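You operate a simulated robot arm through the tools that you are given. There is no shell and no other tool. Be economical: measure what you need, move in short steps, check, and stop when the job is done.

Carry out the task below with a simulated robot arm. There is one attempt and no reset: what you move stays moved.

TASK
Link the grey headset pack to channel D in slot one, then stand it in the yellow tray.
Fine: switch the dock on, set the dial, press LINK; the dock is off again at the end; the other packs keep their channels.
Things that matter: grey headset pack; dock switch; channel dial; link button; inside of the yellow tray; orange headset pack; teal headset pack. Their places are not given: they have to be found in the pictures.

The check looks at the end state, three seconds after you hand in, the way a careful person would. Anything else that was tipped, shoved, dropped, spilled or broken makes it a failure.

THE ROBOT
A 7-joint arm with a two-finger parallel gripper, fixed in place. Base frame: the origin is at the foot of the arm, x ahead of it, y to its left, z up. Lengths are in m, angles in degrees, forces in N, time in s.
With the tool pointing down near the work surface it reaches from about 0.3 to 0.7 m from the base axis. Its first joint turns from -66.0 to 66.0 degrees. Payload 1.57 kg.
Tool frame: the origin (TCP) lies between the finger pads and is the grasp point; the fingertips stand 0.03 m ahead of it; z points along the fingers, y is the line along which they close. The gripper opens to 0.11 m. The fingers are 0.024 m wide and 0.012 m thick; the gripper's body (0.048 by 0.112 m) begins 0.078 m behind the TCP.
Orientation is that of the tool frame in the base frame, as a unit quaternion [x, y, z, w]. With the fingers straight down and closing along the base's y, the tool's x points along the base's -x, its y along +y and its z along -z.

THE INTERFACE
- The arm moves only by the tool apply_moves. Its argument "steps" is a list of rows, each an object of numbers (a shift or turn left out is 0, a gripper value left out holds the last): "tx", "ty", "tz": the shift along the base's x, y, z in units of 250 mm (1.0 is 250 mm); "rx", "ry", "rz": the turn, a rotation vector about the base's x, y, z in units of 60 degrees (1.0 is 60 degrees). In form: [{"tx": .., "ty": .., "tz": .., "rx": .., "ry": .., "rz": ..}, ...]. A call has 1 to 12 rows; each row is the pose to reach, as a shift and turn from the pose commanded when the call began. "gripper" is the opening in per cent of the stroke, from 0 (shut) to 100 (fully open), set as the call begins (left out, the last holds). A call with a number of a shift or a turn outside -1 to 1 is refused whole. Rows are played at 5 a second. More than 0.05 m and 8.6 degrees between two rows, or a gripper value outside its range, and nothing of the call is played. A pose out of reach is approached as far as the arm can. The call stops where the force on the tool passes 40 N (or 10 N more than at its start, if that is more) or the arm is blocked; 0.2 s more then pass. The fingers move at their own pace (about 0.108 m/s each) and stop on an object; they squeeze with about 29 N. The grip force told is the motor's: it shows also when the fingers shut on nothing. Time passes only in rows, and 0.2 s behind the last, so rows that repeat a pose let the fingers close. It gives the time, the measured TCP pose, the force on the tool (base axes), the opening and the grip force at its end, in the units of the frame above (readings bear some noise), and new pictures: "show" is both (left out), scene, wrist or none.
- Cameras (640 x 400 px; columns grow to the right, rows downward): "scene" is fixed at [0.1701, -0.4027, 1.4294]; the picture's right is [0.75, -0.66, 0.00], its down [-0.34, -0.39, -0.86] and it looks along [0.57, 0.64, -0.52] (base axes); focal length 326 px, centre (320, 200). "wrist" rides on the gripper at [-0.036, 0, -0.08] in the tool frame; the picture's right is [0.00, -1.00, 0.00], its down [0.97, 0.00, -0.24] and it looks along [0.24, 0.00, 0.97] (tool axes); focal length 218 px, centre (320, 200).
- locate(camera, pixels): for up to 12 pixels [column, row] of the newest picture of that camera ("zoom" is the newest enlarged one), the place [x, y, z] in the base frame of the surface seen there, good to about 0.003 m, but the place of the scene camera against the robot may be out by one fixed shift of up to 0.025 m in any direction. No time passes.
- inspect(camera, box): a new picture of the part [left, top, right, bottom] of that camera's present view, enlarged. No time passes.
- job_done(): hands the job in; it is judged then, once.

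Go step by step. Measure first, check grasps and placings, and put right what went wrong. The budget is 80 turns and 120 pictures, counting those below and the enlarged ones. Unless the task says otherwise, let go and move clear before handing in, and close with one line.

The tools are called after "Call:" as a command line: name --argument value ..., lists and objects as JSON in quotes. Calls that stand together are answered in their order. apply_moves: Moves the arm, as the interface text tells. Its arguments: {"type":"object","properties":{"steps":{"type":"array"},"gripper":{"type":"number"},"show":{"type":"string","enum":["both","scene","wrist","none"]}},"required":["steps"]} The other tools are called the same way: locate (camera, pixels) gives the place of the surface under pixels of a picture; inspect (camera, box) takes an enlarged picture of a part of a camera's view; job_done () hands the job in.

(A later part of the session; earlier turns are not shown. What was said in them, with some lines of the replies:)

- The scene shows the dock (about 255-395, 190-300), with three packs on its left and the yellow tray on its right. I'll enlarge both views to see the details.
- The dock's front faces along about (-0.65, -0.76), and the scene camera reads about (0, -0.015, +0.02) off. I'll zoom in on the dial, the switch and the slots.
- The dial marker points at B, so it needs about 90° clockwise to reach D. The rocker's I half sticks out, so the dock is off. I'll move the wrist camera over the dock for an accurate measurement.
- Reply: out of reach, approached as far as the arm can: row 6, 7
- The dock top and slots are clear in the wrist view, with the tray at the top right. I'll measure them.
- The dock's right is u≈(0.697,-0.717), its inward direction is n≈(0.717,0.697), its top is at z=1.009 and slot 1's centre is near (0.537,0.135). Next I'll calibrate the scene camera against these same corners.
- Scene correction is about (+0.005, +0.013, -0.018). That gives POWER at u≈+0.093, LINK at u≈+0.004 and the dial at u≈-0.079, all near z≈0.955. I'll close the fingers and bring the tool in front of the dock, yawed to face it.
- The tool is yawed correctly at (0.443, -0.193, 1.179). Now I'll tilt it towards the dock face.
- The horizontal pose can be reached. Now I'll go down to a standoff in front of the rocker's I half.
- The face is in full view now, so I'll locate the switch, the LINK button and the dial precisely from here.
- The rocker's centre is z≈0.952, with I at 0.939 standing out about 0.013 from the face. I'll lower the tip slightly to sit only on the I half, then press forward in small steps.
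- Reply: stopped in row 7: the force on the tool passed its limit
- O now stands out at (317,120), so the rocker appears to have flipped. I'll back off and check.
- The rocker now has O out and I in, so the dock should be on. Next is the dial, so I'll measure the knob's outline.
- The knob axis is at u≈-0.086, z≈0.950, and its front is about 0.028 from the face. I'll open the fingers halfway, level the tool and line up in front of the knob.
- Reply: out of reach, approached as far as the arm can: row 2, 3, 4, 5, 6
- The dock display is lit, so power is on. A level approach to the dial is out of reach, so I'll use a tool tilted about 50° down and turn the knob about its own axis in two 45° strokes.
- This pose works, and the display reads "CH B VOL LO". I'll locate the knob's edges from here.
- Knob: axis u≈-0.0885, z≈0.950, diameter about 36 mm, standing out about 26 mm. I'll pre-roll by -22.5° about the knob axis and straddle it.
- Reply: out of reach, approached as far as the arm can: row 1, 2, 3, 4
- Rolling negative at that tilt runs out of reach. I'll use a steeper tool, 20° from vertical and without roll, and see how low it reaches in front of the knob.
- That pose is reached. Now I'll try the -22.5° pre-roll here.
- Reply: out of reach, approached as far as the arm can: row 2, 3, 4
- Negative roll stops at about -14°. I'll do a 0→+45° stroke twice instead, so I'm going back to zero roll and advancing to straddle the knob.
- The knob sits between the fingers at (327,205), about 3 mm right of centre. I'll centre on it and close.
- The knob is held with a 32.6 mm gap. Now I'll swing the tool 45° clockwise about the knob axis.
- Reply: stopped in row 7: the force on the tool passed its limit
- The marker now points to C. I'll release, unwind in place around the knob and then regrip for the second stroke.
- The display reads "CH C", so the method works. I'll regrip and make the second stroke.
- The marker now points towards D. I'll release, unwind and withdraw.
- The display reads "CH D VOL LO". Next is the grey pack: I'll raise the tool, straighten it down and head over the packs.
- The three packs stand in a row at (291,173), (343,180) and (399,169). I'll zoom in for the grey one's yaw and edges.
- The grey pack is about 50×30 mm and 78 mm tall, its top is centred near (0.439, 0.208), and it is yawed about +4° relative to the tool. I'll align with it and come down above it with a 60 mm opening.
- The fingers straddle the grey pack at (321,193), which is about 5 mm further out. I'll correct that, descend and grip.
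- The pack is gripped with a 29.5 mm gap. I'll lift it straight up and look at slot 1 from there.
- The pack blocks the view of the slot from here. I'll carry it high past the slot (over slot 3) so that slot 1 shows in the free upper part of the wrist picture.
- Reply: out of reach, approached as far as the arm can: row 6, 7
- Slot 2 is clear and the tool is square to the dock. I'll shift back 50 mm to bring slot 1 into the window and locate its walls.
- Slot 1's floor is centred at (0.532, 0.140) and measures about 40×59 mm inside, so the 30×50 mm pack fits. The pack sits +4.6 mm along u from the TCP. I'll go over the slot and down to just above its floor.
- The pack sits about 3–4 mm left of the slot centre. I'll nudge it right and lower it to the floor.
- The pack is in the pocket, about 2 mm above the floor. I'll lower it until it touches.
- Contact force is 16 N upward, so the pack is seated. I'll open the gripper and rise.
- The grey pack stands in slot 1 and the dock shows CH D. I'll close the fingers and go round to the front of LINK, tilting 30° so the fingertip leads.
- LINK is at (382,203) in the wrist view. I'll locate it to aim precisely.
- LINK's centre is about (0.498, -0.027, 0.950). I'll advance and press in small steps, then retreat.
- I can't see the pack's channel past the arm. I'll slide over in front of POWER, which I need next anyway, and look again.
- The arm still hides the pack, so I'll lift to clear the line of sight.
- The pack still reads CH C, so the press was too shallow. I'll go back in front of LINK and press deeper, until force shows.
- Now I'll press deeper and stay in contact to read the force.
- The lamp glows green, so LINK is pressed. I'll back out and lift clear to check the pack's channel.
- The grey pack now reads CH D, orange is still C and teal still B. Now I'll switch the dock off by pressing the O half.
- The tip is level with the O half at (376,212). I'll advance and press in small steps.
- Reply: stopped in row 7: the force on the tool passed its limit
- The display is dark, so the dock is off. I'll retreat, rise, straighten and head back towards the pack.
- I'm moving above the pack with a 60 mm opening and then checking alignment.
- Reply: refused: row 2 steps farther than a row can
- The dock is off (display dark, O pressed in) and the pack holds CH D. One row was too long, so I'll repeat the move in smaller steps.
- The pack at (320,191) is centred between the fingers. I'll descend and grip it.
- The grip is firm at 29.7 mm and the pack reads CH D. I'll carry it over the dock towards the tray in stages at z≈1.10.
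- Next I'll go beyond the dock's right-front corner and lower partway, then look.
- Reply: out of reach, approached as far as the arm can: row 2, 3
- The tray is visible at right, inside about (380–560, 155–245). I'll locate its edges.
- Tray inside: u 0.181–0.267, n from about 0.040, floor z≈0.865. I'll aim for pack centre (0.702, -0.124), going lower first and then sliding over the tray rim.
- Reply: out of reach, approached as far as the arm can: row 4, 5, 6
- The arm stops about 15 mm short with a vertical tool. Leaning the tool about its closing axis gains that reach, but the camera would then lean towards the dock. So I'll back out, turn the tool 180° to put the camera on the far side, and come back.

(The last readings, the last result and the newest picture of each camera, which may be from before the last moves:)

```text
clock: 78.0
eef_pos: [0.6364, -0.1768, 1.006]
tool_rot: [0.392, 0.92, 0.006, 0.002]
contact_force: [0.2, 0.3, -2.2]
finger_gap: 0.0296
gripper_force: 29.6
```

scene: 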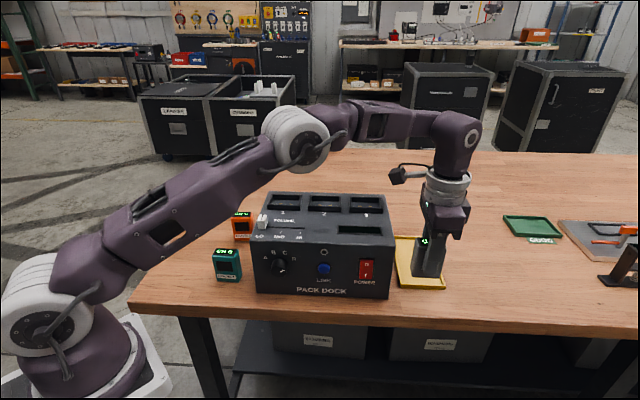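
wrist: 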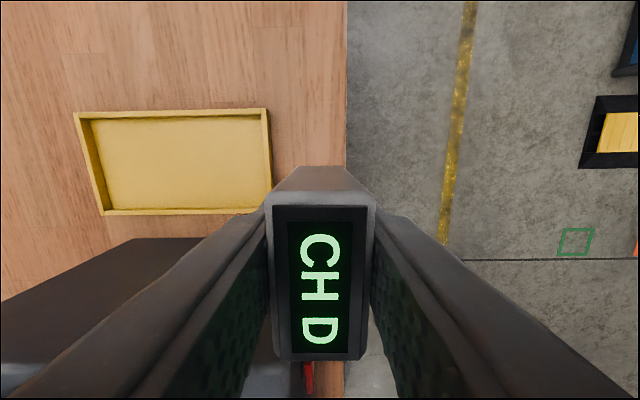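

The turn is complete. I'll lower, lean 10° about the closing axis and move over the tray.

Call:
apply_moves --show "both" --steps '[{"tz": -0.11, "rx": -0.06, "ry": -0.058}, {"tz": -0.22, "rx": -0.1195, "ry": -0.1162}, {"tx": 0.08, "ty": 0.072, "tz": -0.22, "rx": -0.1195, "ry": -0.1162}, {"tx": 0.16, "ty": 0.145, "tz": -0.22, "rx": -0.1195, "ry": -0.1162}, {"tx": 0.2376, "ty": 0.218, "tz": -0.22, "rx": -0.1195, "ry": -0.1162}, {"tx": 0.2376, "ty": 0.218, "tz": -0.22, "rx": -0.1195, "ry": -0.1162}]'

Call:
inspect --camera "scene" --box '[340, 180, 500, 300]'

```text
clock: 79.4
eef_pos: [0.6966, -0.1204, 0.9491]
tool_rot: [0.389, 0.917, -0.027, 0.084]
contact_force: [-0.1, -0.1, -2.2]
finger_gap: 0.0296
gripper_force: 29.1
```

scene: 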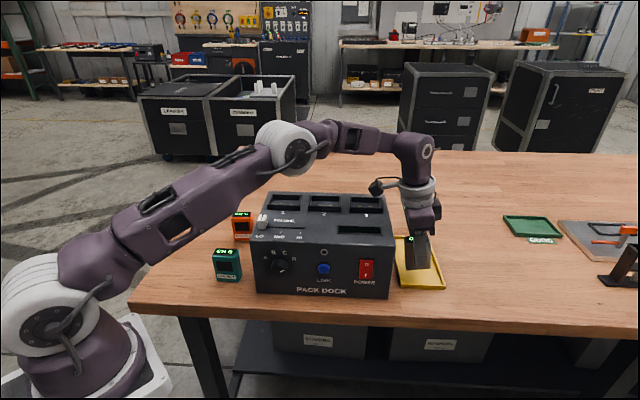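
wrist: 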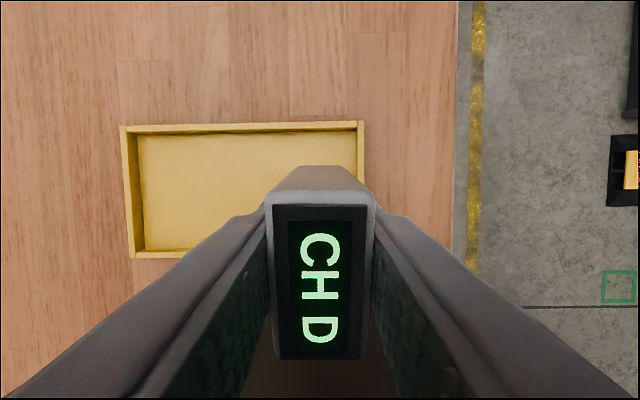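

```text
3.33 times, centred on (420, 240) of scene
```

zoom: 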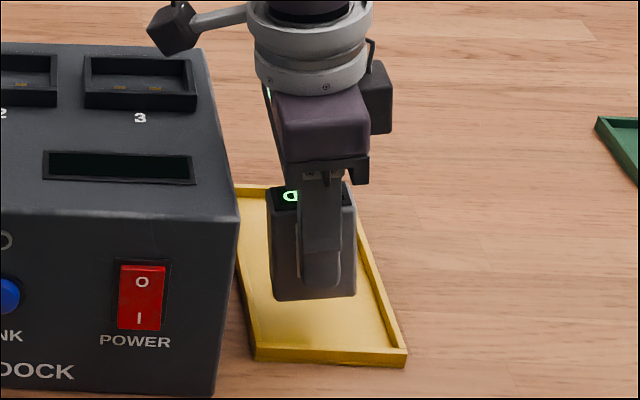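

The target is reached. Before lowering I'll check how high the black cable stub near (376,188) is above the dock.

Call:
locate --camera "scene" --pixels '[[375, 190], [377, 193], [416, 268], [410, 240], [425, 268]]'

```text
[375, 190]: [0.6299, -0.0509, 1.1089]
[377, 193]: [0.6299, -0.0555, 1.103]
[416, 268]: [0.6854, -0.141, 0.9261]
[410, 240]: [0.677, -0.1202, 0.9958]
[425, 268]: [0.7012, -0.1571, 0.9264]
```

The stub is about 60 mm above the dock top, so it clears. I'll lower gently to contact.

Call:
apply_moves --show "none" --steps '[{"tz": -0.05}, {"tz": -0.09}, {"tz": -0.108}, {"tz": -0.116}, {"tz": -0.124}, {"tz": -0.132}, {"tz": -0.132}]'

```text
clock: 81.0
eef_pos: [0.6963, -0.1208, 0.9189]
tool_rot: [0.389, 0.917, -0.027, 0.084]
contact_force: [-4.3, 2.7, 16.4]
finger_gap: 0.0299
gripper_force: 28.7
```

The corner has touched (16 N). I'll straighten a few degrees about that corner, then release slowly.

Call:
apply_moves --show "scene" --steps '[{"tx": 0.005, "ty": -0.005, "tz": -0.001, "rx": 0.024, "ry": 0.023}, {"tx": 0.0106, "ty": -0.0109, "tz": -0.003, "rx": 0.0478, "ry": 0.0465}, {"tx": 0.0106, "ty": -0.0109, "tz": -0.003, "rx": 0.0478, "ry": 0.0465}]'

Call:
inspect --camera "scene" --box '[340, 180, 500, 300]'

```text
clock: 81.8
eef_pos: [0.6979, -0.125, 0.9172]
tool_rot: [0.39, 0.919, -0.013, 0.051]
contact_force: [4.0, 2.4, 13.2]
finger_gap: 0.0298
gripper_force: 29.0
```

scene: 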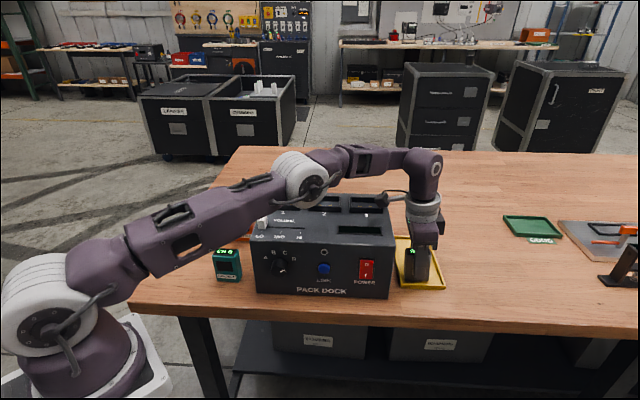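

```text
3.33 times, centred on (420, 240) of scene
```

zoom: 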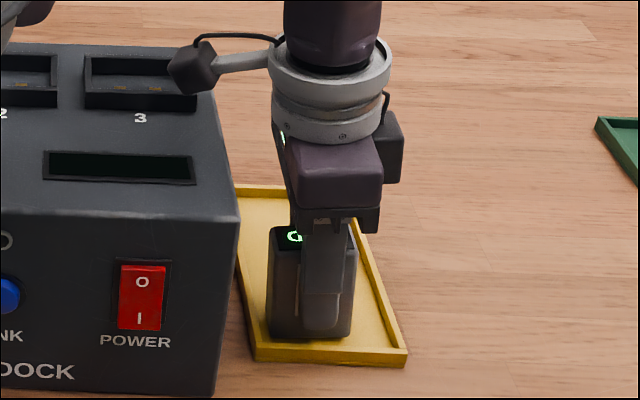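

The pack is in the tray with its base clear of the walls. I'll release it, then rise straight up.

Call:
apply_moves --gripper 50 --show "scene" --steps '[{"tz": 0.004}, {"tz": 0.008}, {"tz": 0.008}]'

Call:
inspect --camera "scene" --box '[340, 180, 500, 300]'

```text
clock: 82.6
eef_pos: [0.6982, -0.1238, 0.9172]
tool_rot: [0.391, 0.919, -0.014, 0.051]
contact_force: [0.2, 0.6, -0.4]
finger_gap: 0.055
gripper_force: 0.1
```

scene: 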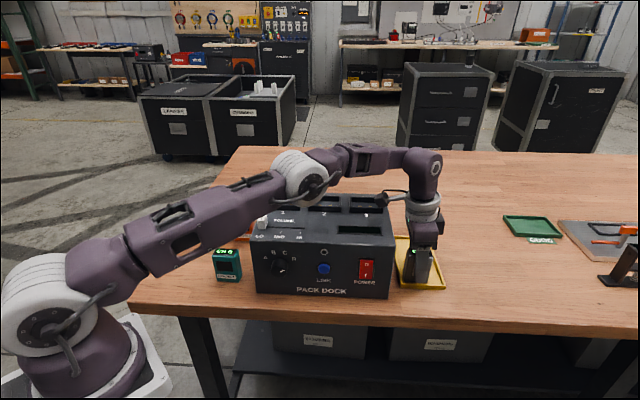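

```text
3.33 times, centred on (420, 240) of scene
```

zoom: 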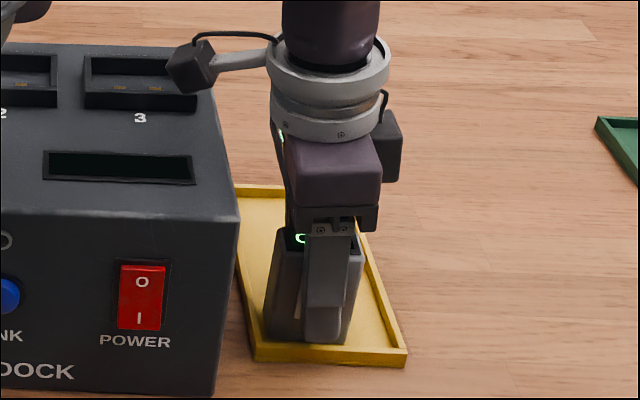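

The pack is released and follows the dock's own vertical lines, so it stands upright. I'll rise while drawing back along the pack's width, where the fingers can't touch it.

Call:
apply_moves --show "scene" --steps '[{"tx": -0.0279, "ty": 0.0287, "tz": 0.08}, {"tx": -0.0558, "ty": 0.0574, "tz": 0.17}, {"tx": -0.0836, "ty": 0.086, "tz": 0.29}, {"tx": -0.1115, "ty": 0.1147, "tz": 0.43}, {"tx": -0.167, "ty": 0.172, "tz": 0.57}, {"tx": -0.251, "ty": 0.258, "tz": 0.7}, {"tx": -0.38, "ty": 0.35, "tz": 0.8}, {"tx": -0.5, "ty": 0.45, "tz": 0.9}, {"tx": -0.64, "ty": 0.55, "tz": 0.95}, {"tx": -0.78, "ty": 0.65, "tz": 0.95}, {"tx": -0.78, "ty": 0.65, "tz": 0.95}]'

Call:
inspect --camera "scene" --box '[200, 170, 460, 310]'

Call:
inspect --camera "scene" --box '[370, 210, 470, 300]'

```text
clock: 85.0
eef_pos: [0.5034, 0.0355, 1.1582]
tool_rot: [0.39, 0.919, -0.014, 0.051]
contact_force: [-0.7, 0.0, -0.5]
finger_gap: 0.0547
gripper_force: 0.1
```

scene: 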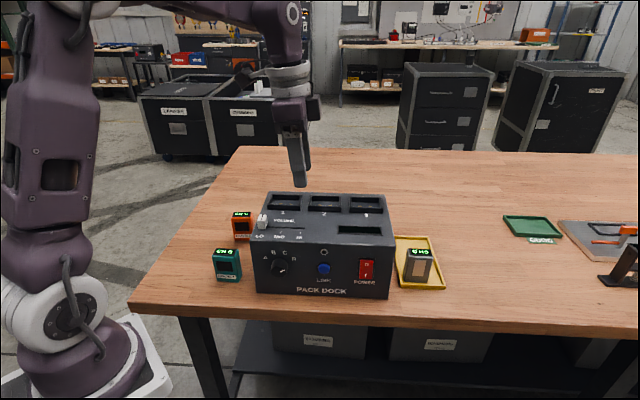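

```text
2.46 times, centred on (330, 240) of scene
```

zoom: 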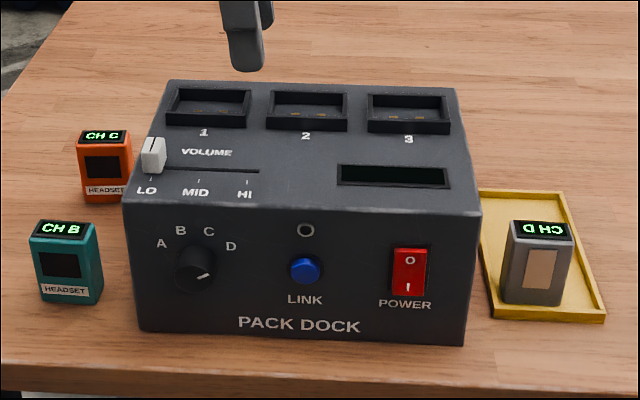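

```text
4.44 times, centred on (420, 255) of scene
```

zoom: 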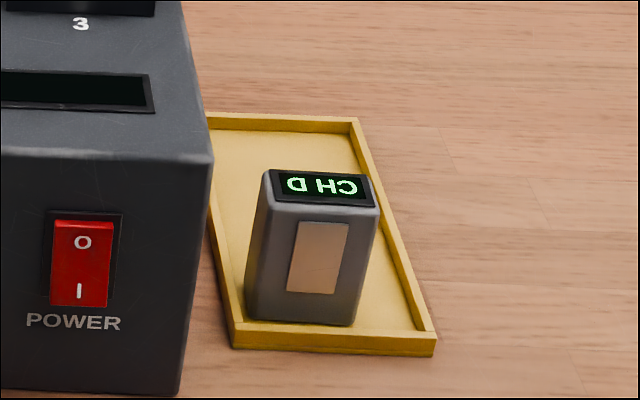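

The grey pack stands upright inside the yellow tray showing CH D. The dock is off, orange still reads C, teal still reads B, and the arm is clear, so I'm handing in.

Call:
job_done

```text
The job is handed in.
```

The grey headset pack was linked to channel D in slot one and now stands upright in the yellow tray; the dock is off, and the orange (C) and teal (B) packs kept their channels.
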